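You operate a simulated robot arm through the tools that you are given. There is no shell and no other tool. Be economical: measure what you need, move in short steps, check, and stop when the job is done.

You are at the controls of a simulated robot arm. One attempt, no reset.

JOB
Glue the block with the teal band on the corner ledge and clamp it till set.
Fine: cover over to the oil size; glue all over the ledge with the blue brush, brush back; leave the yellow brush; arm over, black knob down to the green band. Set down upright: squat brush with blue handle.

Only the result counts: the job must be done as asked and must still hold three seconds after the hand-in. Knocking over, shifting, dropping, spilling or breaking anything else fails it. A push-on lid holds only when it is set on centred and level and pressed home; a screw cap is set on level and turned clockwise until tight.

ROBOT AND FRAMES
A 6-joint arm with a two-finger parallel gripper, fixed in place. Base frame: the origin is at the foot of the arm, x ahead of it, y to its left, z up. Readings come in m, rad, newtons and seconds.
With the tool pointing down near the work surface it reaches from about 0.24 to 0.64 m from the base axis. Its first joint turns from -1.152 to 1.152 rad. Payload 2.7 kg.
Tool frame: the origin (TCP) lies between the finger pads and is the grasp point; the fingertips stand 0.023 m ahead of it; z points along the fingers, y is the line along which they close. The gripper opens to 0.094 m. The fingers are 0.038 m wide and 0.01 m thick; the gripper's body (0.054 by 0.096 m) begins 0.039 m behind the TCP.
Orientation is told as [roll, pitch, yaw] about the base's x, y, z axes, in that order, counted from this pose: with the fingers straight down and closing along the base's y, the tool's x points along the base's -x, its y along +y and its z along -z.

CONTROLS
- The arm moves only by the tool drive_tool. Its argument "deltas" is a list of rows, each an object of numbers (a shift or turn left out is 0, a gripper value left out holds the last): "tx", "ty", "tz": the shift along the tool's x, y, z in m; "rx", "ry", "rz": the turn, a rotation vector about the tool's x, y, z in rad. In form: [{"tx": .., "ty": .., "tz": .., "rx": .., "ry": .., "rz": ..}, ...]. A call has 1 to 8 rows; each row shifts and turns the commanded pose from where the row before left it, along the tool's axes as they then stand. "gripper" is the closure, from 0 (fully open) to 1 (shut), set as the call begins (left out, the last holds). A row lasts 0.2 s, in which the tool goes at most 0.05 m and 0.15 rad; a call with a longer step from one row to the next is refused whole, and so is a gripper value outside its range. A pose out of reach is approached as far as the arm can. The call stops where the force on the tool passes 40 N (or 10 N more than at its start, if that is more) or the arm is blocked; 0.2 s more then pass. The fingers move at their own pace (about 0.045 m/s each) and stop on an object; they squeeze with about 39 N. The grip force told is the motor's: it shows also when the fingers shut on nothing. Time passes only in rows, and 0.2 s behind the last, so rows that do not move let the fingers close. The reply holds the time, the measured pose of the TCP, the force on the tool along the base axes, the opening and the grip force, in the units named above and with some noise, with the torque about the TCP (base axes, N m) and any sound that the robot's microphone picked up.
- Cameras (640 x 400 px; columns grow to the right, rows downward): "scene" is fixed at [0.0808, -0.4294, 1.4223]; the picture's right is [0.75, -0.66, 0.00], its down [-0.26, -0.29, -0.92] and it looks along [0.61, 0.69, -0.39] (base axes); focal length 376 px, centre (320, 200). "wrist" rides on the gripper at [0.086, 0.016, -0.074] in the tool frame; the picture's right is [-0.18, 0.98, 0.00], its down [-0.58, -0.11, -0.81] and it looks along [-0.79, -0.15, 0.59] (tool axes); focal length 243 px, centre (320, 200). There is no depth. A picture from a camera that has moved, and an enlarged one, comes with that camera's place and axes in the base frame and with its lens.
- grab_frame(camera): a new picture of that camera. No time passes.
- zoom(camera, box): a new picture of the part [left, top, right, bottom] of that camera's present view, enlarged. No time passes.
- sign_off(): hands the job in; it is judged then, once.

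Go step by step. Nothing tells you positions but the pictures and the camera data: compare them with the known pose of the tool, close in by small moves and look again before you grip or let go. The budget is 120 turns and 68 pictures, counting those below and the enlarged ones. Unless the task says otherwise, let go and move clear before handing in, and close with one line.

The tools are called after "Request:" as a command line: name --argument value ..., lists and objects as JSON in quotes. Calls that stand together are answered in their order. drive_tool: Moves the arm, as the interface text tells. Its arguments: {"type":"object","properties":{"deltas":{"type":"array"},"gripper":{"type":"number"}},"required":["deltas"]} The other tools are called the same way: grab_frame (camera) takes a picture; zoom (camera, box) takes an enlarged picture of a part of a camera's view; sign_off () hands the job in.

At the start:

```text
t: 0.0
ee_pos: [0.3568, 0.0238, 1.2825]
tool_rot: [-0.001, 0.0, 0.0]
wrist_force: [-0.3, 0.4, 0.3]
torque: [-0.03, 0.04, -0.02]
grip_width: 0.0942
finger_force: 0.1
```

scene: 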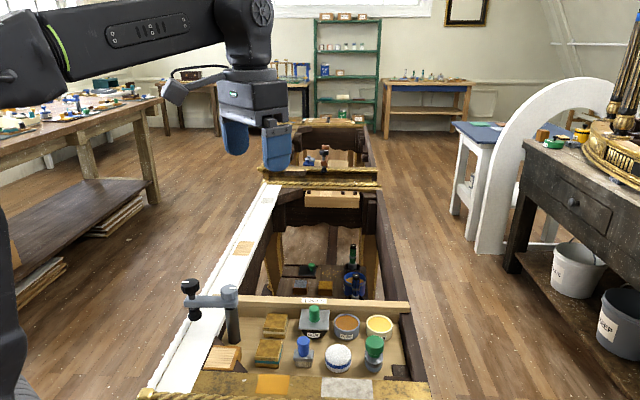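
wrist: 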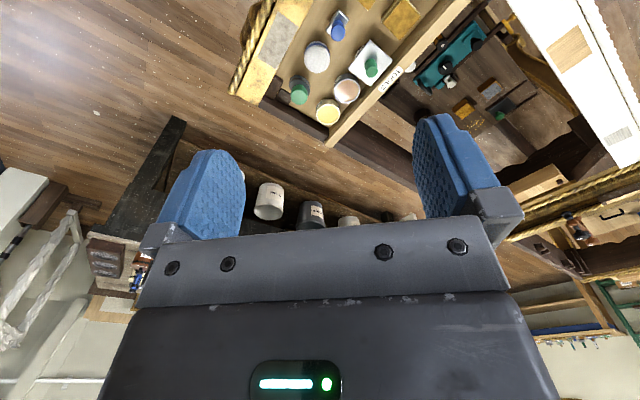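

The work area is at the bottom of the scene view: a tray with brushes, pots and blocks, and a clamp at the left. I'll zoom in to identify things.

Request:
zoom --camera "scene" --box '[140, 270, 300, 400]'

Request:
zoom --camera "scene" --box '[240, 280, 440, 400]'

Request:
zoom --camera "scene" --box '[220, 160, 420, 310]'

```text
3.08 times, centred on (220, 335) of scene
camera zoom: at [0.0808, -0.4294, 1.4223], right [0.75, -0.66, 0.0], down [-0.26, -0.29, -0.92], along [0.61, 0.69, -0.39], focal length 1155 px, centre (628, -215)
```

zoom: 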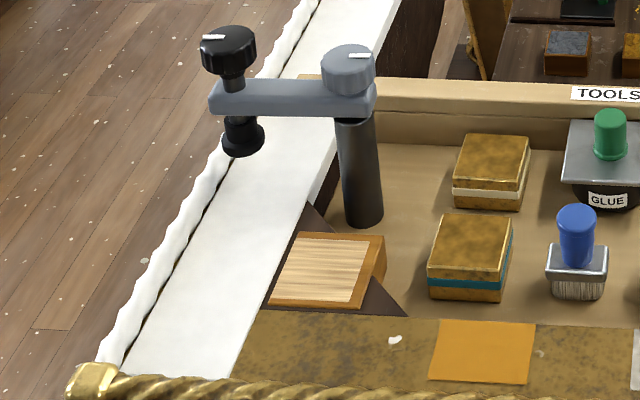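

```text
3.20 times, centred on (340, 340) of scene
camera zoom: at [0.0808, -0.4294, 1.4223], right [0.75, -0.66, 0.0], down [-0.26, -0.29, -0.92], along [0.61, 0.69, -0.39], focal length 1202 px, centre (256, -248)
```

zoom: 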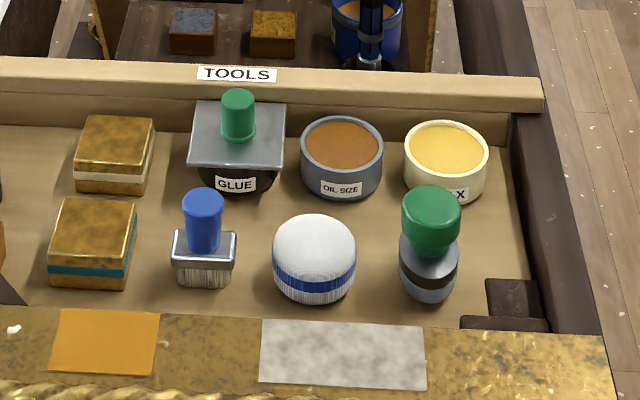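

```text
2.67 times, centred on (320, 235) of scene
camera zoom: at [0.0808, -0.4294, 1.4223], right [0.75, -0.66, 0.0], down [-0.26, -0.29, -0.92], along [0.61, 0.69, -0.39], focal length 1001 px, centre (320, 107)
```

zoom: 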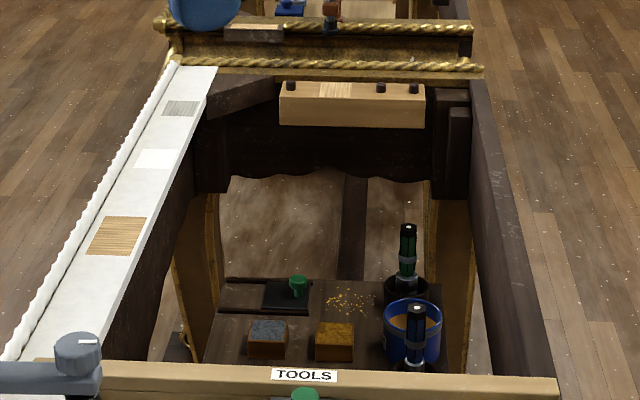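

The glue lid knob is around (0.52, 0.09), the teal block around (0.40, 0.10), the ledge around (0.33, 0.18) and the clamp post around (0.38, 0.215). The tray floor is near z 0.77. I'll lower the arm and tilt it so the wrist camera looks straight down.

Request:
drive_tool --deltas '[{"tz": 0.045, "ty": 0.02}, {"tz": 0.045, "ty": 0.02}, {"tz": 0.045, "ty": 0.02}, {"tz": 0.045, "ty": 0.016}, {"ry": 0.15}, {"ry": 0.15}, {"ry": 0.15}, {"ry": 0.15}]'

Request:
grab_frame --camera "wrist"

```text
t: 1.8
ee_pos: [0.3577, 0.0989, 1.1027]
tool_rot: [-0.001, 0.599, -0.001]
wrist_force: [0.4, 0.0, 0.3]
torque: [-0.02, -0.02, 0.02]
grip_width: 0.0939
finger_force: 0.2
```

```text
62 pictures are left
camera wrist: at [0.3297, 0.1154, 1.2134], right [0.15, 0.98, -0.1], down [0.94, -0.11, 0.34], along [0.32, -0.15, -0.94], focal length 243 px, centre (320, 200)
```

wrist: 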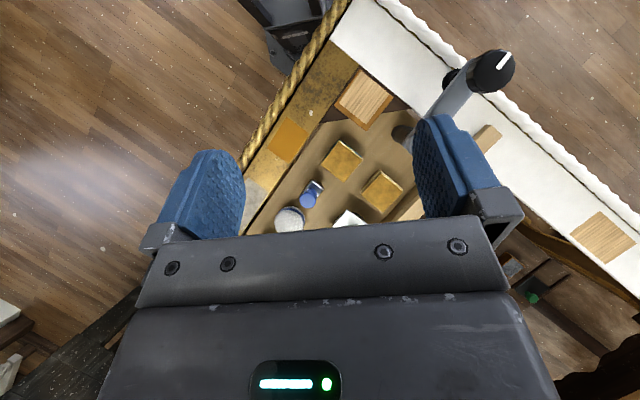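

Request:
zoom --camera "wrist" --box '[230, 30, 550, 230]'

Request:
drive_tool --deltas '[{"ty": -0.05}, {"ty": -0.05}, {"ty": -0.02}]'

Request:
zoom --camera "wrist" --box '[230, 30, 550, 230]'

```text
2.00 times, centred on (390, 130) of wrist
camera zoom: at [0.3297, 0.1154, 1.2134], right [0.15, 0.98, -0.1], down [0.94, -0.11, 0.34], along [0.32, -0.15, -0.94], focal length 485 px, centre (180, 340)
```

zoom: 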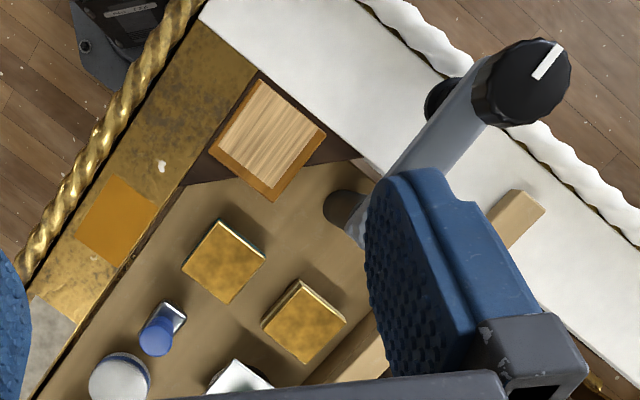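

```text
t: 2.6
ee_pos: [0.3577, -0.0215, 1.1026]
tool_rot: [0.0, 0.598, 0.0]
wrist_force: [0.0, 1.1, -0.3]
torque: [-0.02, 0.01, 0.02]
grip_width: 0.0941
finger_force: 0.0
```

```text
2.00 times, centred on (390, 130) of wrist
camera zoom: at [0.3294, -0.0055, 1.2133], right [0.15, 0.98, -0.1], down [0.93, -0.11, 0.34], along [0.32, -0.15, -0.94], focal length 485 px, centre (180, 340)
```

zoom: 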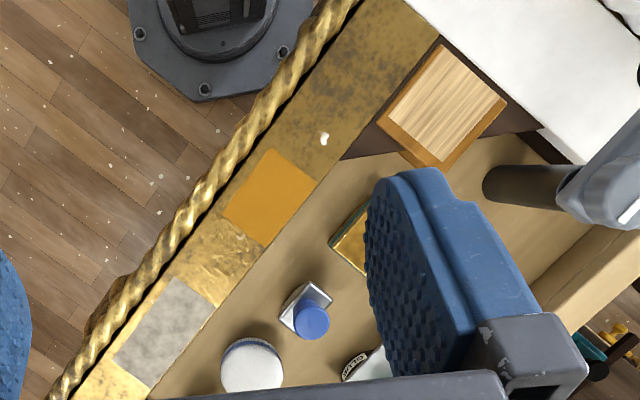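

The tray is turned about 45° to the base. The ledge top is near (0.312, 0.139, 0.83) and the teal block top near (0.399, 0.097, 0.83). Next I'll view the pots from further out.

Request:
drive_tool --deltas '[{"tx": -0.033, "tz": -0.0226, "ty": 0.01}, {"tx": -0.033, "tz": -0.0226, "ty": 0.01}, {"tx": -0.033, "tz": -0.0226, "ty": 0.01}]'

Request:
zoom --camera "wrist" --box '[230, 30, 550, 230]'

```text
t: 3.4
ee_pos: [0.4688, 0.0095, 1.0933]
tool_rot: [0.0, 0.599, 0.001]
wrist_force: [0.7, 0.4, -0.3]
torque: [0.03, -0.02, -0.01]
grip_width: 0.0939
finger_force: 0.1
out of reach, approached as far as the arm can: row 3
```

```text
2.00 times, centred on (390, 130) of wrist
camera zoom: at [0.4392, 0.025, 1.2049], right [0.15, 0.98, -0.1], down [0.93, -0.11, 0.34], along [0.32, -0.15, -0.93], focal length 485 px, centre (180, 340)
```

zoom: 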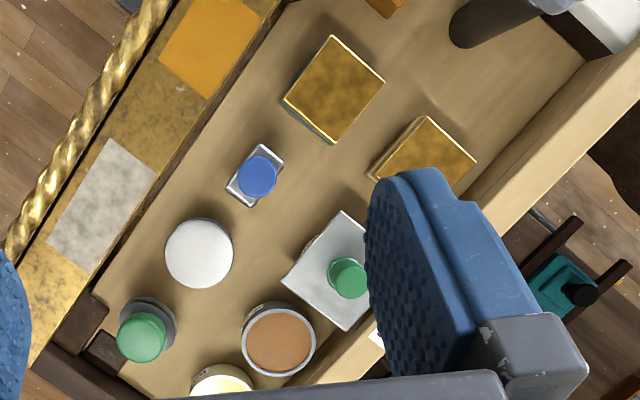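

Glue lid knob top is near (0.522, 0.092, 0.870), the oil size rim near (0.579, 0.044, 0.828) and the blue brush top near (0.447, 0.039, 0.863). I'll level the tool and move above the lid knob.

Request:
drive_tool --deltas '[{"ry": -0.15}, {"ry": -0.15}, {"ry": -0.15}, {"ry": -0.149}, {"tx": -0.0133, "ty": 0.0206, "tz": 0.041}, {"tx": -0.0133, "ty": 0.0206, "tz": 0.041}, {"tx": -0.0133, "ty": 0.0206, "tz": 0.041}, {"tx": -0.0133, "ty": 0.0206, "tz": 0.036}]'

Request:
grab_frame --camera "wrist"

```text
t: 5.2
ee_pos: [0.5232, 0.0916, 0.9341]
tool_rot: [-0.001, 0.0, 0.002]
wrist_force: [0.4, 0.6, 0.2]
torque: [-0.02, -0.04, -0.01]
grip_width: 0.0941
finger_force: 0.1
```

```text
58 pictures are left
camera wrist: at [0.4367, 0.1073, 1.0095], right [0.18, 0.98, 0.0], down [0.58, -0.11, 0.81], along [0.79, -0.15, -0.59], focal length 243 px, centre (320, 200)
```

wrist: 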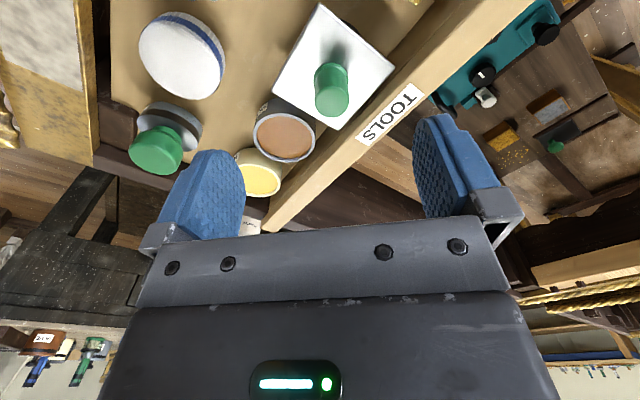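

Request:
drive_tool --deltas '[{"ty": 0.004, "tz": 0.025}, {"tz": 0.025}]'

Request:
grab_frame --camera "wrist"

```text
t: 5.8
ee_pos: [0.5224, 0.0962, 0.8827]
tool_rot: [-0.001, 0.0, 0.0]
wrist_force: [-0.3, 0.0, -0.2]
torque: [-0.02, 0.01, -0.03]
grip_width: 0.094
finger_force: 0.1
```

```text
57 pictures are left
camera wrist: at [0.4365, 0.1113, 0.959], right [0.18, 0.98, 0.0], down [0.58, -0.11, 0.81], along [0.79, -0.15, -0.59], focal length 243 px, centre (320, 200)
```

wrist: 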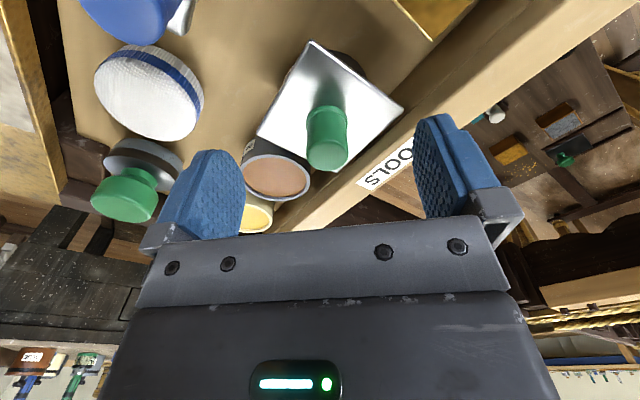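

Request:
drive_tool --deltas '[{"tx": 0.002, "ty": 0.003, "tz": 0.01}, {"tz": 0.007}]'

Request:
zoom --camera "scene" --box '[260, 260, 420, 360]'

Request:
grab_frame --camera "wrist"

```text
t: 6.4
ee_pos: [0.5196, 0.0978, 0.8664]
tool_rot: [-0.001, -0.001, 0.001]
wrist_force: [0.5, 0.3, -0.6]
torque: [0.01, 0.04, 0.03]
grip_width: 0.094
finger_force: 0.0
```

```text
4.00 times, centred on (340, 310) of scene
camera zoom: at [0.0808, -0.4294, 1.4223], right [0.75, -0.66, 0.0], down [-0.26, -0.29, -0.92], along [0.61, 0.69, -0.39], focal length 1502 px, centre (240, -240)
```

zoom: 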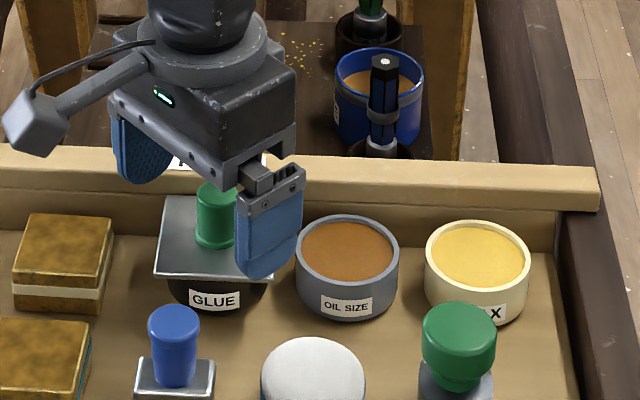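

```text
55 pictures are left
camera wrist: at [0.4338, 0.1143, 0.9429], right [0.18, 0.98, 0.0], down [0.58, -0.11, 0.81], along [0.79, -0.15, -0.59], focal length 243 px, centre (320, 200)
```

wrist: 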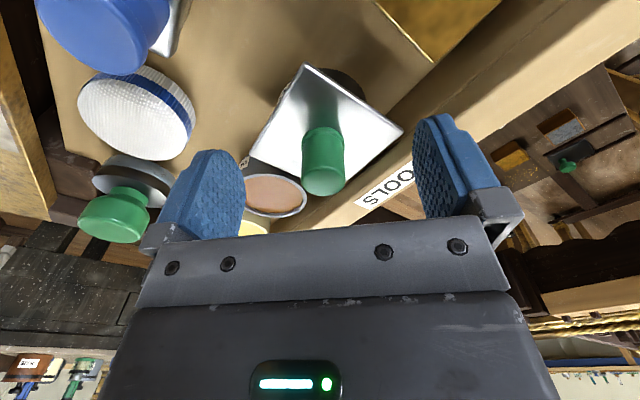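

The knob is centred between the fingers. I'll lower slightly and close.

Request:
drive_tool --deltas '[{"tz": 0.003, "ty": 0.001}, {"tz": 0.002}]'

Request:
drive_tool --deltas '[{}, {}, {}, {}, {}]' --gripper 1

Request:
drive_tool --deltas '[{"tz": -0.005}, {"tz": -0.01}, {"tz": -0.015}, {"tz": -0.02}]'

Request:
zoom --camera "scene" --box '[260, 260, 420, 360]'

```text
t: 7.0
ee_pos: [0.5194, 0.0985, 0.8623]
tool_rot: [0.0, 0.001, 0.0]
wrist_force: [0.4, 0.0, 0.5]
torque: [0.01, -0.01, -0.03]
grip_width: 0.094
finger_force: 0.1
```

```text
t: 8.2
ee_pos: [0.5199, 0.0997, 0.8638]
tool_rot: [0.0, 0.001, 0.0]
wrist_force: [-0.4, -5.1, 0.1]
torque: [-0.07, -0.16, -0.09]
grip_width: 0.0231
finger_force: 41.5
```

```text
t: 8.7
ee_pos: [0.5186, 0.0977, 0.8653]
tool_rot: [-0.002, 0.003, 0.001]
wrist_force: [5.8, 0.3, -6.1]
torque: [0.07, -0.02, 0.02]
grip_width: 0.0227
finger_force: 45.1
stopped in row 2: the force on the tool passed its limit at 55 N (the readings are from after the stop); the commanded pose is now the measured one
```

```text
4.00 times, centred on (340, 310) of scene
camera zoom: at [0.081, -0.4294, 1.4223], right [0.75, -0.66, 0.0], down [-0.26, -0.29, -0.92], along [0.61, 0.69, -0.39], focal length 1502 px, centre (240, -240)
```

zoom: 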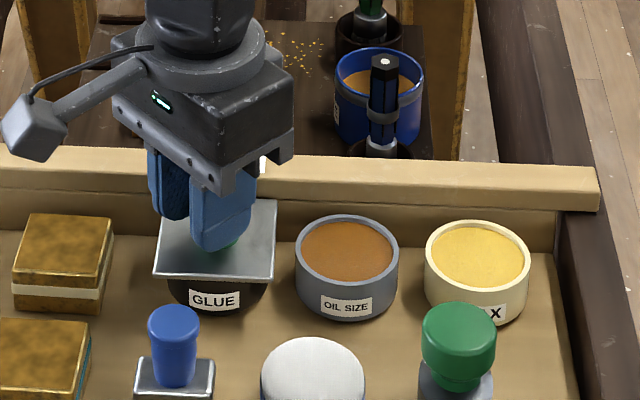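

The lid resists, as a push-on lid would. I'll try again with gentle, small pulls.

Request:
drive_tool --deltas '[{"tz": -0.001}, {"tz": -0.001}, {"tz": -0.001}, {"tz": -0.001}, {"tz": -0.001}]'

```text
t: 9.5
ee_pos: [0.5177, 0.099, 0.864]
tool_rot: [-0.001, 0.006, -0.002]
wrist_force: [9.6, 1.0, -8.1]
torque: [0.02, 0.03, 0.03]
grip_width: 0.0228
finger_force: 45.3
stopped in row 4: the force on the tool passed its limit at 41 N (the readings are from after the stop); the commanded pose is now the measured one
```

Request:
drive_tool --deltas '[{"rz": -0.05}, {"rz": -0.05}, {"rz": -0.05}, {"rz": -0.05}]'

Request:
zoom --camera "scene" --box '[260, 260, 420, 360]'

```text
t: 10.5
ee_pos: [0.5158, 0.0967, 0.8645]
tool_rot: [0.0, 0.014, 0.198]
wrist_force: [-4.7, -18.6, -1.1]
torque: [0.27, -0.1, -0.65]
grip_width: 0.023
finger_force: 44.8
```

```text
4.00 times, centred on (340, 310) of scene
camera zoom: at [0.0807, -0.4299, 1.4222], right [0.75, -0.66, 0.0], down [-0.26, -0.29, -0.92], along [0.61, 0.69, -0.39], focal length 1502 px, centre (240, -240)
```

zoom: 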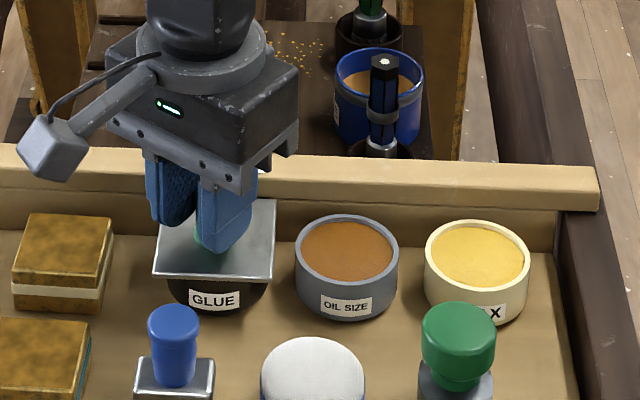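

The plate didn't turn. I'll undo the twist, open the fingers and check the geometry before pulling again.

Request:
drive_tool --deltas '[{"rz": 0.1}, {"rz": 0.1}, {}]'

Request:
drive_tool --deltas '[{}, {}, {}]' --gripper 0.4

Request:
grab_frame --camera "wrist"

```text
t: 11.3
ee_pos: [0.5173, 0.0997, 0.8653]
tool_rot: [-0.002, 0.006, -0.003]
wrist_force: [5.5, -8.7, -10.3]
torque: [-0.22, -0.33, 0.21]
grip_width: 0.023
finger_force: 44.6
```

```text
t: 12.1
ee_pos: [0.5176, 0.0986, 0.8644]
tool_rot: [0.0, 0.008, -0.004]
wrist_force: [-0.1, -0.1, -0.4]
torque: [-0.03, -0.01, -0.03]
grip_width: 0.0564
finger_force: 0.1
```

```text
52 pictures are left
camera wrist: at [0.432, 0.1146, 0.9413], right [0.19, 0.98, 0.0], down [0.59, -0.11, 0.8], along [0.79, -0.15, -0.6], focal length 243 px, centre (320, 200)
```

wrist: 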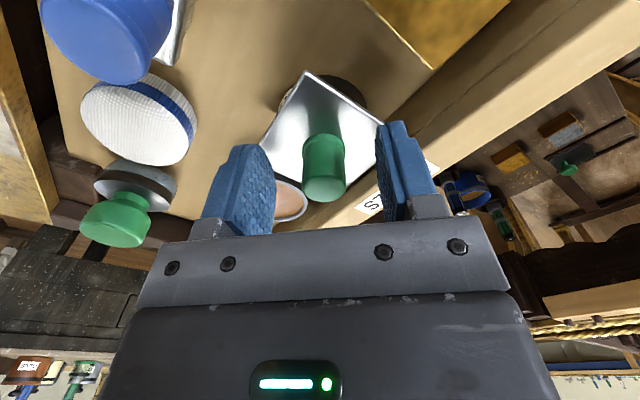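

Request:
drive_tool --deltas '[{"ty": 0.0015, "tz": 0.002, "ry": -0.006}, {}]'

Request:
drive_tool --deltas '[{}, {}, {}]' --gripper 1

Request:
drive_tool --deltas '[{"tz": -0.001}, {"tz": -0.001}, {"tz": -0.0005}, {}]'

```text
t: 12.7
ee_pos: [0.5172, 0.1004, 0.8632]
tool_rot: [-0.003, 0.001, -0.001]
wrist_force: [0.0, -0.4, 0.2]
torque: [-0.02, 0.02, -0.04]
grip_width: 0.0566
finger_force: 0.1
```

```text
t: 13.5
ee_pos: [0.5169, 0.098, 0.8628]
tool_rot: [-0.002, 0.003, -0.005]
wrist_force: [-2.6, -12.7, 2.2]
torque: [-0.11, -0.16, -0.19]
grip_width: 0.023
finger_force: 43.7
```

```text
t: 14.5
ee_pos: [0.5164, 0.0997, 0.8632]
tool_rot: [-0.001, 0.008, -0.003]
wrist_force: [10.8, -16.8, -32.7]
torque: [-0.03, -0.5, -0.17]
grip_width: 0.023
finger_force: 45.3
```

Request:
drive_tool --deltas '[{"ty": -0.0015}, {"tz": -0.0005}, {}]'

Request:
drive_tool --deltas '[{"tz": -0.0005}, {}]'

Request:
drive_tool --deltas '[{"tz": -0.0005}, {}]'

```text
t: 15.3
ee_pos: [0.5168, 0.0976, 0.8631]
tool_rot: [-0.001, 0.007, -0.002]
wrist_force: [15.2, -7.1, -37.1]
torque: [0.02, 0.13, -0.18]
grip_width: 0.0226
finger_force: 45.2
```

```text
t: 15.9
ee_pos: [0.5176, 0.0995, 0.8643]
tool_rot: [-0.001, 0.007, -0.002]
wrist_force: [14.9, -3.3, -37.8]
torque: [0.05, 0.31, 0.01]
grip_width: 0.0228
finger_force: 44.4
```

```text
t: 16.5
ee_pos: [0.5182, 0.0992, 0.8644]
tool_rot: [0.0, 0.007, -0.002]
wrist_force: [14.9, 0.2, -39.3]
torque: [0.06, 0.36, 0.04]
grip_width: 0.023
finger_force: 44.8
```

Request:
drive_tool --deltas '[{"tz": -0.001}, {}]'

Request:
drive_tool --deltas '[{"tz": -0.001}, {}]'

Request:
zoom --camera "scene" --box '[290, 290, 350, 340]'

```text
t: 17.1
ee_pos: [0.5176, 0.0985, 0.8655]
tool_rot: [-0.002, 0.009, -0.002]
wrist_force: [12.5, 2.0, -38.2]
torque: [0.1, 0.42, 0.01]
grip_width: 0.0227
finger_force: 45.6
```

```text
t: 17.7
ee_pos: [0.5151, 0.0995, 0.8656]
tool_rot: [-0.004, 0.008, -0.002]
wrist_force: [10.7, 3.5, -38.2]
torque: [0.11, 0.46, 0.05]
grip_width: 0.0228
finger_force: 45.3
```

```text
8.00 times, centred on (320, 315) of scene
camera zoom: at [0.0817, -0.4292, 1.4223], right [0.75, -0.66, 0.0], down [-0.26, -0.29, -0.92], along [0.61, 0.69, -0.39], focal length 3004 px, centre (320, -720)
```

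zoom: 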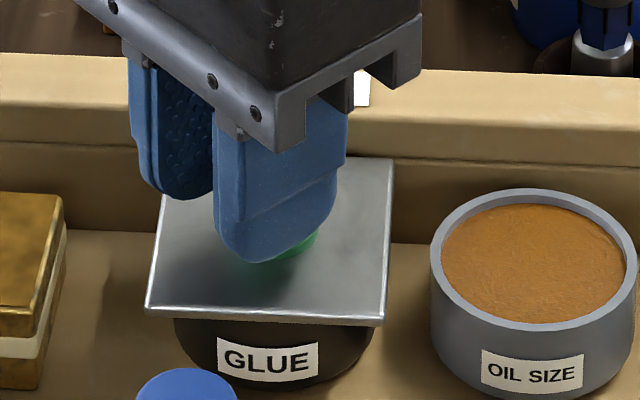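

The fingers slip on the knob at about 39 N, so a straight pull won't free the lid. I'll try breaking it loose by tilting the knob while pulling lightly.

Request:
drive_tool --deltas '[{"tz": 0.006}, {"tz": 0.002}]'

Request:
drive_tool --deltas '[{"rx": 0.04}, {"rx": 0.04}, {}]'

```text
t: 18.3
ee_pos: [0.519, 0.0972, 0.8667]
tool_rot: [-0.001, -0.003, -0.005]
wrist_force: [-17.1, -15.4, 25.6]
torque: [-0.23, 0.82, -0.19]
grip_width: 0.0226
finger_force: 44.7
```

```text
t: 19.1
ee_pos: [0.517, 0.0974, 0.8645]
tool_rot: [-0.079, -0.003, -0.002]
wrist_force: [-14.5, -15.8, 38.5]
torque: [0.36, -0.54, -0.33]
grip_width: 0.0235
finger_force: 44.6
```

Request:
drive_tool --deltas '[{"tz": -0.003}, {"rx": 0.04}, {"rx": 0.04}, {}]'

Request:
zoom --camera "scene" --box '[290, 290, 350, 340]'

```text
t: 20.1
ee_pos: [0.518, 0.1005, 0.8634]
tool_rot: [-0.163, 0.0, -0.001]
wrist_force: [3.4, 5.6, 4.1]
torque: [1.03, -0.26, 0.09]
grip_width: 0.0253
finger_force: 44.9
```

```text
8.00 times, centred on (320, 315) of scene
camera zoom: at [0.0808, -0.4293, 1.4223], right [0.75, -0.66, 0.0], down [-0.26, -0.29, -0.92], along [0.61, 0.69, -0.39], focal length 3004 px, centre (320, -720)
```

zoom: 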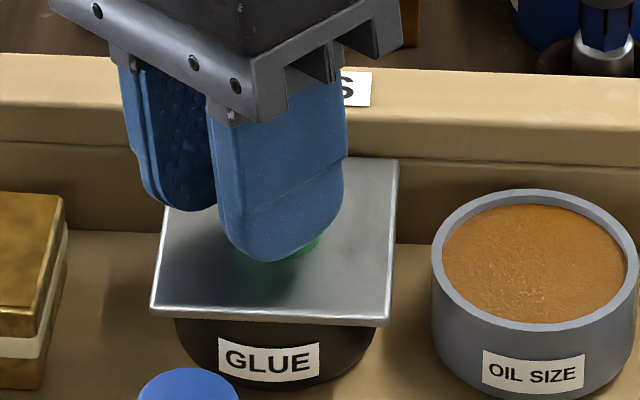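

Request:
drive_tool --deltas '[{"tz": -0.001}, {"tz": -0.001}, {"tz": -0.001}, {}]'

Request:
zoom --camera "scene" --box '[290, 290, 350, 340]'

```text
t: 21.1
ee_pos: [0.5178, 0.0995, 0.8646]
tool_rot: [-0.16, 0.006, 0.0]
wrist_force: [13.5, 15.6, -31.5]
torque: [1.06, 0.25, 0.25]
grip_width: 0.0252
finger_force: 44.5
```

```text
8.00 times, centred on (320, 315) of scene
camera zoom: at [0.0817, -0.429, 1.4224], right [0.75, -0.66, 0.0], down [-0.26, -0.29, -0.92], along [0.61, 0.69, -0.39], focal length 3004 px, centre (320, -720)
```

zoom: 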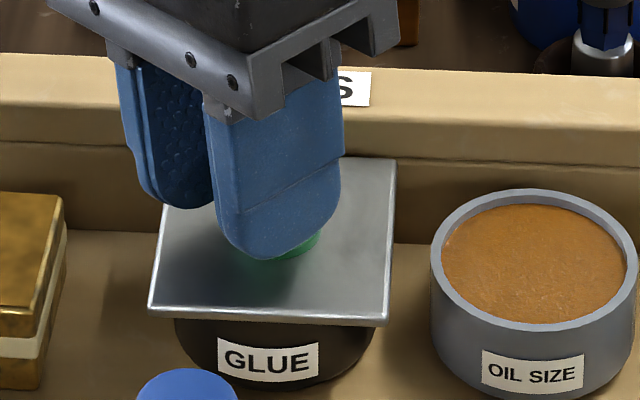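

Request:
drive_tool --deltas '[{"rx": 0.03}, {"rx": 0.03}, {"rx": 0.03}, {}]'

Request:
zoom --camera "scene" --box '[290, 290, 350, 340]'

```text
t: 22.1
ee_pos: [0.5185, 0.0983, 0.8664]
tool_rot: [-0.251, 0.001, -0.001]
wrist_force: [12.4, 13.6, -26.8]
torque: [0.99, 0.21, 0.14]
grip_width: 0.0263
finger_force: 45.3
```

```text
8.00 times, centred on (320, 315) of scene
camera zoom: at [0.0816, -0.429, 1.4224], right [0.75, -0.66, 0.0], down [-0.26, -0.29, -0.92], along [0.61, 0.69, -0.39], focal length 3004 px, centre (320, -720)
```

zoom: 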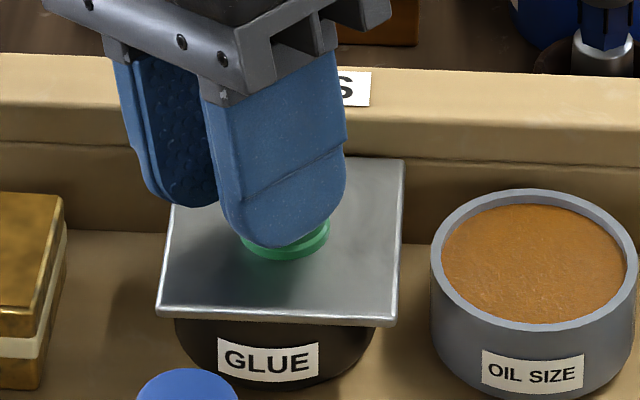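

The plate is sliding sideways on the pot, so it isn't a plug fit. I'll level the tool, regrip lower and shear the lid off sideways.

Request:
drive_tool --deltas '[{"tz": 0.001}, {}, {}]' --gripper 0.4

Request:
drive_tool --deltas '[{"rx": -0.125}, {"rx": -0.125}, {}]'

Request:
grab_frame --camera "wrist"

Request:
zoom --camera "scene" --box '[290, 290, 350, 340]'

```text
t: 22.9
ee_pos: [0.5169, 0.0998, 0.8666]
tool_rot: [-0.25, 0.002, -0.003]
wrist_force: [0.1, 0.6, 0.3]
torque: [0.0, 0.0, -0.01]
grip_width: 0.0563
finger_force: 0.0
```

```text
t: 23.7
ee_pos: [0.5164, 0.0994, 0.8663]
tool_rot: [0.0, 0.003, -0.003]
wrist_force: [-0.2, 0.2, 0.6]
torque: [0.01, 0.01, 0.02]
grip_width: 0.0565
finger_force: 0.1
```

```text
47 pictures are left
camera wrist: at [0.4316, 0.115, 0.9415], right [0.19, 0.98, 0.0], down [0.58, -0.11, 0.81], along [0.79, -0.15, -0.59], focal length 243 px, centre (320, 200)
```

wrist: 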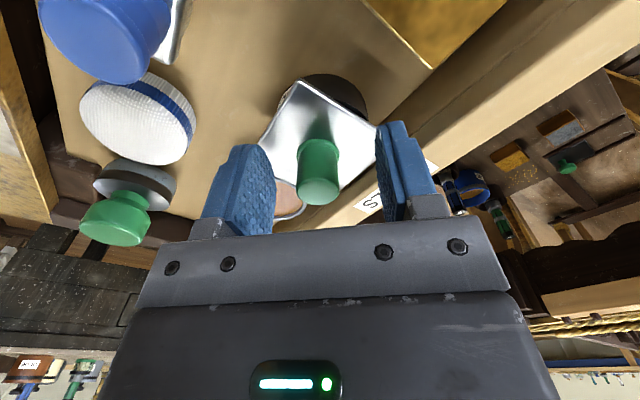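

```text
8.00 times, centred on (320, 315) of scene
camera zoom: at [0.0808, -0.4294, 1.4223], right [0.75, -0.66, 0.0], down [-0.26, -0.29, -0.92], along [0.61, 0.69, -0.39], focal length 3004 px, centre (320, -720)
```

zoom: 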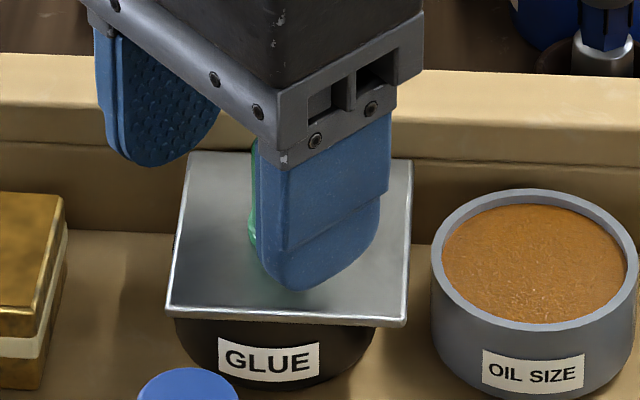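

The lid has shifted off its seat and looks loose. I'll regrip and lift gently.

Request:
drive_tool --deltas '[{"tz": 0.003}, {}]'

Request:
drive_tool --deltas '[{}, {}, {}]' --gripper 1

Request:
drive_tool --deltas '[{"tz": -0.001}, {"tz": -0.001}, {"tz": -0.001}, {"tz": -0.001}]'

Request:
zoom --camera "scene" --box '[290, 290, 350, 340]'

```text
t: 24.3
ee_pos: [0.5168, 0.0979, 0.8631]
tool_rot: [-0.001, 0.002, -0.002]
wrist_force: [0.3, 1.1, 0.6]
torque: [0.03, -0.01, 0.01]
grip_width: 0.0562
finger_force: 0.0
```

```text
t: 25.1
ee_pos: [0.5165, 0.0973, 0.8627]
tool_rot: [-0.002, 0.004, -0.002]
wrist_force: [-3.3, -4.5, 1.8]
torque: [-0.03, -0.06, -0.08]
grip_width: 0.0232
finger_force: 43.2
```

```text
t: 26.1
ee_pos: [0.5158, 0.098, 0.8636]
tool_rot: [-0.003, 0.003, -0.002]
wrist_force: [7.3, 0.5, -7.6]
torque: [0.05, 0.09, 0.01]
grip_width: 0.0229
finger_force: 45.3
stopped in row 4: the force on the tool passed its limit at 41 N (the readings are from after the stop); the commanded pose is now the measured one
```

```text
8.00 times, centred on (320, 315) of scene
camera zoom: at [0.0811, -0.4294, 1.4223], right [0.75, -0.66, 0.0], down [-0.26, -0.29, -0.92], along [0.61, 0.69, -0.39], focal length 3004 px, centre (320, -720)
```

zoom: 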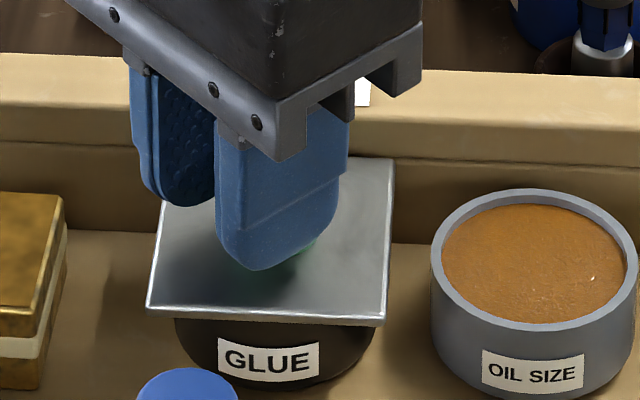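

Gripping pulled the plate back to its first position, so the lid runs along the pot-to-pot direction like a slide. I'll slide it toward the oil size and watch the force.

Request:
drive_tool --deltas '[{"tx": -0.00375, "ty": -0.0033}, {"tx": -0.00375, "ty": -0.0033}, {"tx": -0.00375, "ty": -0.0033}, {"tx": -0.00375, "ty": -0.0033}]'

Request:
zoom --camera "scene" --box '[280, 280, 360, 340]'

```text
t: 27.1
ee_pos: [0.531, 0.0853, 0.8636]
tool_rot: [-0.005, 0.009, -0.003]
wrist_force: [-4.5, -6.0, -5.2]
torque: [0.05, -0.79, 0.04]
grip_width: 0.0229
finger_force: 45.0
```

```text
6.67 times, centred on (320, 310) of scene
camera zoom: at [0.0807, -0.4295, 1.4223], right [0.75, -0.66, 0.0], down [-0.26, -0.29, -0.92], along [0.61, 0.69, -0.39], focal length 2503 px, centre (320, -533)
```

zoom: 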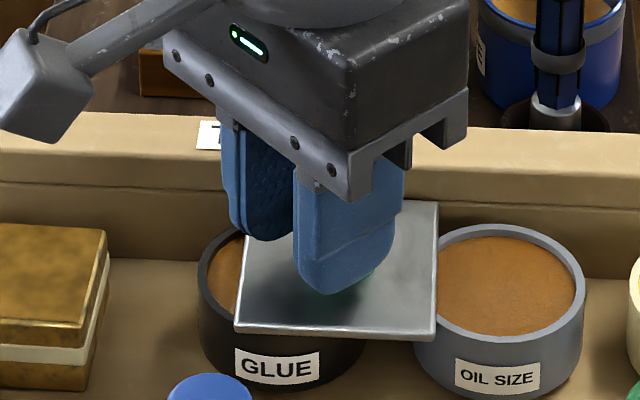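

The cover does slide. I'll continue toward the oil size.

Request:
drive_tool --deltas '[{"tx": -0.00375, "ty": -0.0033}, {"tx": -0.00375, "ty": -0.0033}, {"tx": -0.00375, "ty": -0.0033}]'

Request:
zoom --camera "scene" --box '[280, 280, 360, 340]'

```text
t: 27.9
ee_pos: [0.541, 0.074, 0.8625]
tool_rot: [-0.003, 0.01, -0.004]
wrist_force: [-15.1, -14.9, 0.2]
torque: [-0.13, -0.31, -0.23]
grip_width: 0.0227
finger_force: 44.8
```

```text
6.67 times, centred on (320, 310) of scene
camera zoom: at [0.0804, -0.4298, 1.4222], right [0.75, -0.66, 0.0], down [-0.26, -0.29, -0.92], along [0.61, 0.69, -0.39], focal length 2503 px, centre (320, -533)
```

zoom: 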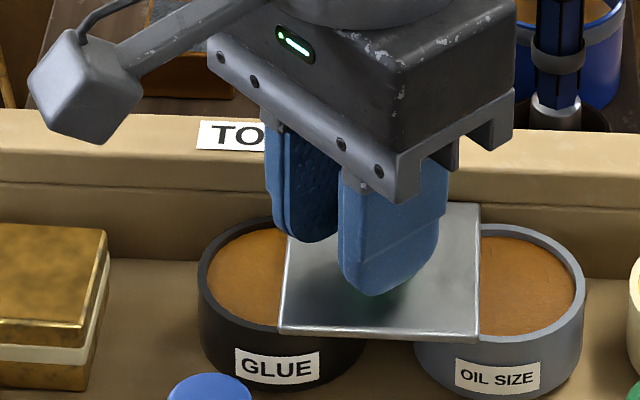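

Request:
drive_tool --deltas '[{"tx": 0.0013, "ty": -0.0015}, {"tx": -0.00357, "ty": -0.0035}, {"tx": -0.00357, "ty": -0.0035}, {"tx": -0.00357, "ty": -0.0035}, {"tx": -0.00357, "ty": -0.0035}]'

Request:
drive_tool --deltas '[{"tx": -0.00357, "ty": -0.0035}, {"tx": -0.00357, "ty": -0.0035}, {"tx": -0.00357, "ty": -0.0035}]'

Request:
zoom --camera "scene" --box '[280, 280, 360, 340]'

```text
t: 29.1
ee_pos: [0.5558, 0.0593, 0.863]
tool_rot: [-0.001, 0.005, -0.002]
wrist_force: [-6.3, -5.1, -2.7]
torque: [-0.03, 0.87, 0.01]
grip_width: 0.0226
finger_force: 45.2
```

```text
t: 29.9
ee_pos: [0.5665, 0.0503, 0.8625]
tool_rot: [-0.002, 0.006, -0.001]
wrist_force: [-7.6, -6.5, -1.3]
torque: [0.06, 0.24, -0.1]
grip_width: 0.0228
finger_force: 44.9
```

```text
6.67 times, centred on (320, 310) of scene
camera zoom: at [0.0807, -0.4295, 1.4223], right [0.75, -0.66, 0.0], down [-0.26, -0.29, -0.92], along [0.61, 0.69, -0.39], focal length 2503 px, centre (320, -533)
```

zoom: 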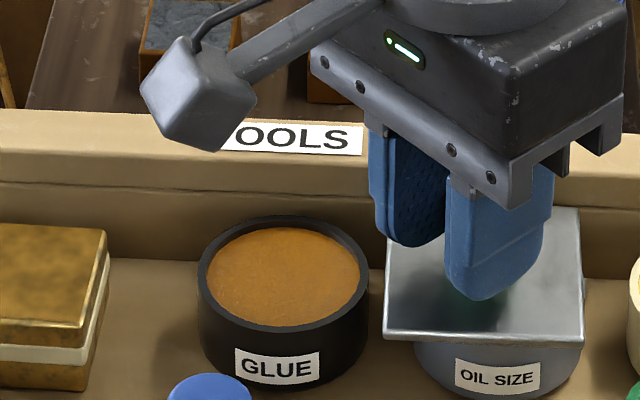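

Almost centred; about 4 mm more.

Request:
drive_tool --deltas '[{"tx": -0.0016, "ty": -0.0016}, {"tx": -0.0015, "ty": -0.0015}, {}]'

Request:
drive_tool --deltas '[{}, {}, {}, {}]' --gripper 0.4

Request:
drive_tool --deltas '[{"tz": -0.03}, {"tz": -0.03}, {"tz": -0.03}, {"tx": 0.04}, {"tx": 0.04}]'

Request:
zoom --camera "scene" --box '[260, 270, 420, 370]'

Request:
grab_frame --camera "wrist"

```text
t: 30.7
ee_pos: [0.5688, 0.0468, 0.8639]
tool_rot: [-0.001, 0.004, -0.003]
wrist_force: [-5.5, -7.1, 0.5]
torque: [-0.05, -0.26, -0.07]
grip_width: 0.0229
finger_force: 45.1
```

```text
t: 31.7
ee_pos: [0.569, 0.0465, 0.8623]
tool_rot: [-0.002, 0.006, -0.003]
wrist_force: [-1.0, 0.6, 0.7]
torque: [0.0, -0.01, 0.0]
grip_width: 0.0561
finger_force: 0.0
```

```text
t: 32.9
ee_pos: [0.4891, 0.047, 0.9531]
tool_rot: [0.0, 0.008, -0.001]
wrist_force: [0.2, -0.1, 0.8]
torque: [0.04, 0.0, -0.01]
grip_width: 0.0564
finger_force: 0.0
```

```text
4.00 times, centred on (340, 320) of scene
camera zoom: at [0.0808, -0.4294, 1.4223], right [0.75, -0.66, 0.0], down [-0.26, -0.29, -0.92], along [0.61, 0.69, -0.39], focal length 1502 px, centre (240, -280)
```

zoom: 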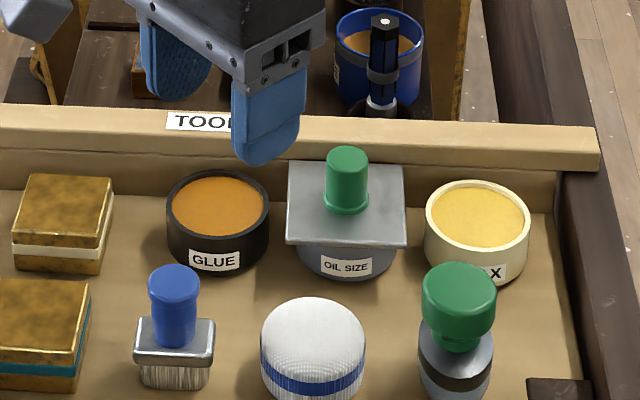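

```text
40 pictures are left
camera wrist: at [0.4039, 0.0634, 1.0294], right [0.19, 0.98, 0.0], down [0.59, -0.11, 0.8], along [0.79, -0.15, -0.6], focal length 243 px, centre (320, 200)
```

wrist: 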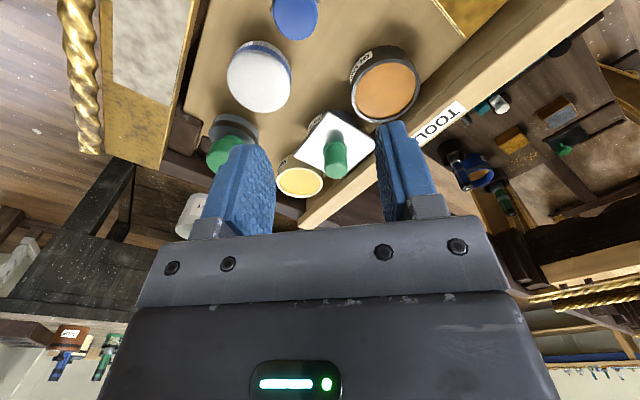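

The cover is centred on the oil size and the glue is open. Next is the blue brush, near (0.443, 0.045), so I'll hover over it.

Request:
drive_tool --deltas '[{"tx": 0.023, "ty": -0.001, "tz": 0.03, "ry": -0.004}, {"tx": 0.023, "ty": -0.001, "tz": 0.03, "ry": -0.004}, {}]'

Request:
grab_frame --camera "wrist"

```text
t: 33.7
ee_pos: [0.4441, 0.0453, 0.8939]
tool_rot: [-0.001, -0.002, -0.003]
wrist_force: [0.4, 0.5, -0.2]
torque: [0.01, -0.02, 0.01]
grip_width: 0.0567
finger_force: 0.0
```

```text
39 pictures are left
camera wrist: at [0.3574, 0.0614, 0.9694], right [0.19, 0.98, 0.0], down [0.58, -0.11, 0.81], along [0.79, -0.15, -0.59], focal length 243 px, centre (320, 200)
```

wrist: 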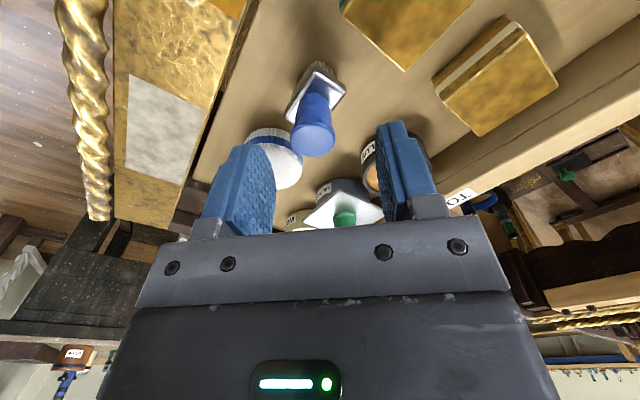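

Request:
drive_tool --deltas '[{"ty": -0.0035, "tz": 0.015}, {"tz": 0.012}, {}]'

Request:
grab_frame --camera "wrist"

```text
t: 34.5
ee_pos: [0.4457, 0.0421, 0.8671]
tool_rot: [-0.004, -0.002, -0.003]
wrist_force: [-0.2, -0.3, 0.1]
torque: [-0.02, 0.03, -0.02]
grip_width: 0.0561
finger_force: 0.0
```

```text
38 pictures are left
camera wrist: at [0.3577, 0.0578, 0.9422], right [0.19, 0.98, 0.0], down [0.58, -0.11, 0.81], along [0.79, -0.15, -0.59], focal length 243 px, centre (320, 200)
```

wrist: 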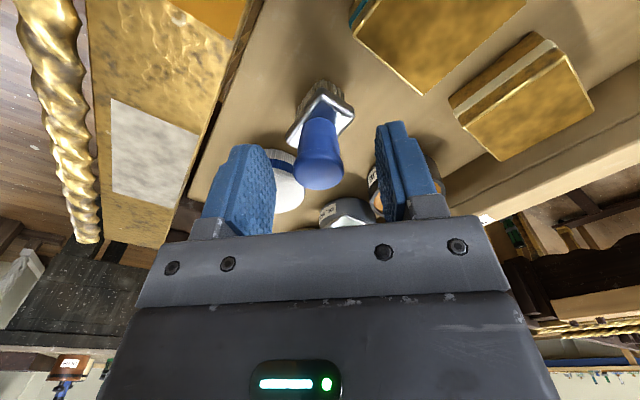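

Request:
drive_tool --deltas '[{"tz": 0.006, "ty": -0.0005, "tx": 0.001}, {"tz": 0.006}, {}]'

Request:
drive_tool --deltas '[{}, {}, {}]' --gripper 1

Request:
drive_tool --deltas '[{"tz": -0.005}, {"tz": -0.015}, {"tz": -0.02}, {"tz": -0.02}]'

Request:
zoom --camera "scene" --box '[260, 260, 420, 360]'

```text
t: 35.3
ee_pos: [0.4436, 0.0406, 0.8541]
tool_rot: [-0.002, -0.001, -0.001]
wrist_force: [0.2, 0.1, 0.8]
torque: [0.01, -0.03, 0.02]
grip_width: 0.0565
finger_force: 0.0
```

```text
t: 36.1
ee_pos: [0.4432, 0.0415, 0.8551]
tool_rot: [-0.001, -0.002, -0.001]
wrist_force: [0.6, 0.4, 0.2]
torque: [0.04, -0.01, 0.02]
grip_width: 0.0225
finger_force: 38.9
```

```text
t: 37.1
ee_pos: [0.4432, 0.0406, 0.9158]
tool_rot: [-0.003, -0.002, -0.002]
wrist_force: [-0.2, -0.4, -0.2]
torque: [0.01, 0.01, 0.0]
grip_width: 0.0224
finger_force: 38.6
```

```text
4.00 times, centred on (340, 310) of scene
camera zoom: at [0.0808, -0.4294, 1.4223], right [0.75, -0.66, 0.0], down [-0.26, -0.29, -0.92], along [0.61, 0.69, -0.39], focal length 1502 px, centre (240, -240)
```

zoom: 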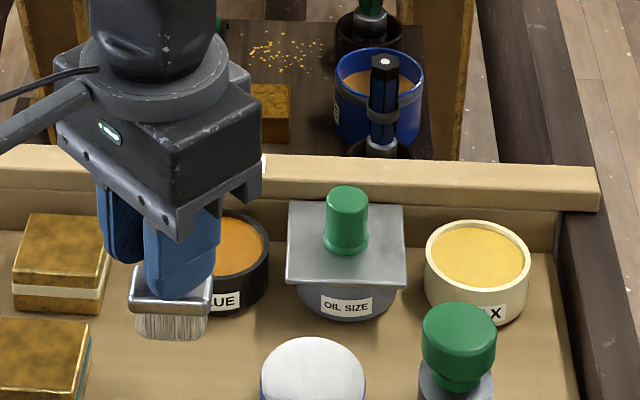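

I'm holding the brush. Its bristle tips are about 0.06 m below the TCP, and I'll now take it over the glue at (0.517, 0.098).

Request:
drive_tool --deltas '[{"tx": -0.037, "ty": 0.0285}, {"tx": -0.037, "ty": 0.0285}, {"tz": 0.015}, {}]'

Request:
zoom --camera "scene" --box '[280, 260, 360, 340]'

Request:
grab_frame --camera "wrist"

```text
t: 38.1
ee_pos: [0.5178, 0.0984, 0.8999]
tool_rot: [0.0, -0.001, -0.001]
wrist_force: [-0.7, 0.0, -0.5]
torque: [0.02, 0.01, -0.03]
grip_width: 0.0223
finger_force: 38.8
```

```text
5.00 times, centred on (320, 300) of scene
camera zoom: at [0.0808, -0.4294, 1.4223], right [0.75, -0.66, 0.0], down [-0.26, -0.29, -0.92], along [0.61, 0.69, -0.39], focal length 1878 px, centre (320, -300)
```

zoom: 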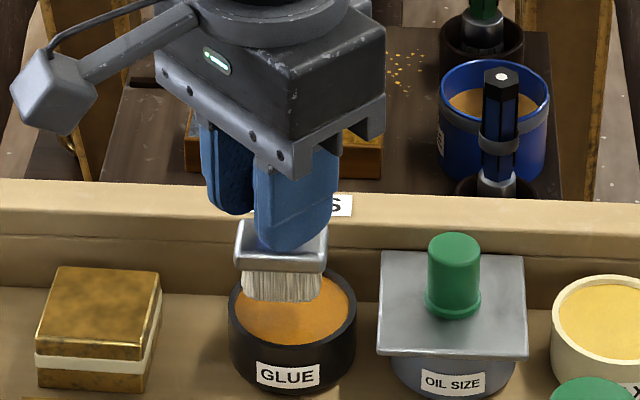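

```text
35 pictures are left
camera wrist: at [0.4307, 0.1142, 0.9747], right [0.19, 0.98, 0.0], down [0.58, -0.11, 0.81], along [0.79, -0.15, -0.59], focal length 243 px, centre (320, 200)
```

wrist: 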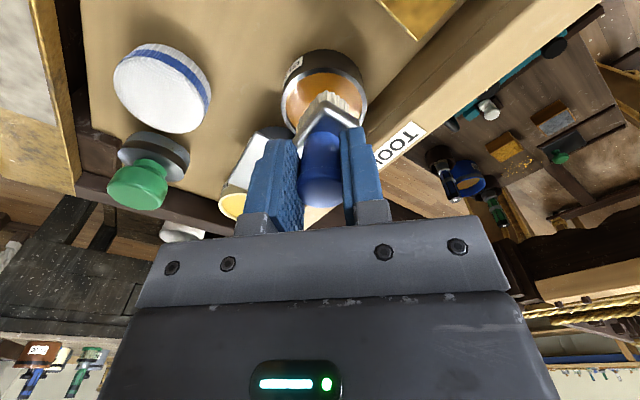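

Request:
drive_tool --deltas '[{"tx": -0.002, "ty": 0.001, "tz": 0.006}, {"tz": 0.006}, {"tz": 0.005}, {}]'

Request:
zoom --camera "scene" --box '[280, 260, 360, 340]'

```text
t: 39.1
ee_pos: [0.5202, 0.0995, 0.8837]
tool_rot: [-0.002, -0.002, -0.003]
wrist_force: [-0.5, 0.0, -0.6]
torque: [0.01, -0.02, 0.0]
grip_width: 0.0225
finger_force: 39.0
```

```text
5.00 times, centred on (320, 300) of scene
camera zoom: at [0.0808, -0.4294, 1.4223], right [0.75, -0.66, 0.0], down [-0.26, -0.29, -0.92], along [0.61, 0.69, -0.39], focal length 1878 px, centre (320, -300)
```

zoom: 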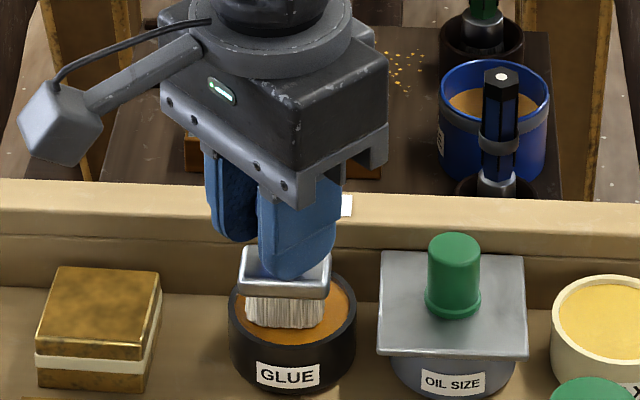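

Request:
drive_tool --deltas '[{"tx": -0.003, "ty": -0.001}, {"tz": 0.004}, {"tz": 0.004}, {}]'

Request:
zoom --camera "scene" --box '[290, 290, 340, 340]'

Request:
zoom --camera "wrist" --box '[240, 40, 400, 240]'

```text
t: 40.1
ee_pos: [0.5241, 0.0972, 0.8797]
tool_rot: [0.0, -0.015, -0.001]
wrist_force: [-0.5, -3.1, 34.7]
torque: [-0.18, -0.43, -0.03]
grip_width: 0.0224
finger_force: 39.0
```

```text
8.00 times, centred on (315, 315) of scene
camera zoom: at [0.0802, -0.4296, 1.4223], right [0.75, -0.66, 0.0], down [-0.26, -0.29, -0.92], along [0.61, 0.69, -0.39], focal length 3004 px, centre (360, -720)
```

zoom: 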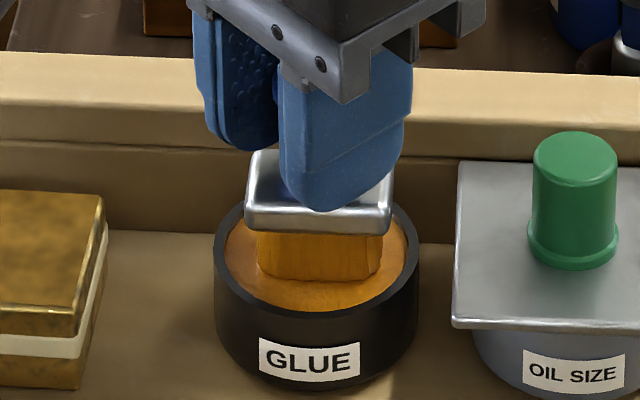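

```text
2.00 times, centred on (320, 140) of wrist
camera zoom: at [0.4376, 0.1135, 0.9534], right [0.19, 0.98, 0.0], down [0.57, -0.11, 0.81], along [0.8, -0.15, -0.58], focal length 485 px, centre (320, 320)
```

zoom: 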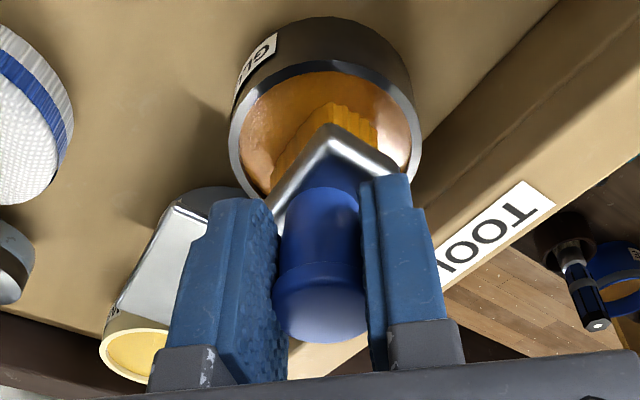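

The bristles are loaded with glue; the ferrule touched the rim. I'll lift out.

Request:
drive_tool --deltas '[{"tz": -0.003}, {"tx": 0.003, "tz": -0.01}, {"tz": -0.02}, {"tz": -0.02}, {}]'

Request:
zoom --camera "scene" --box '[180, 260, 340, 380]'

```text
t: 41.3
ee_pos: [0.5178, 0.0982, 0.9285]
tool_rot: [-0.001, -0.001, -0.001]
wrist_force: [0.1, 0.6, -0.2]
torque: [-0.03, 0.01, -0.02]
grip_width: 0.0224
finger_force: 38.9
```

```text
3.33 times, centred on (260, 320) of scene
camera zoom: at [0.0808, -0.4294, 1.4223], right [0.75, -0.66, 0.0], down [-0.26, -0.29, -0.92], along [0.61, 0.69, -0.39], focal length 1252 px, centre (520, -200)
```

zoom: 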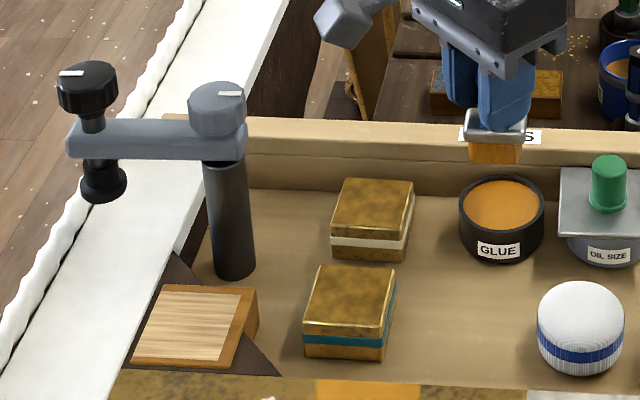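

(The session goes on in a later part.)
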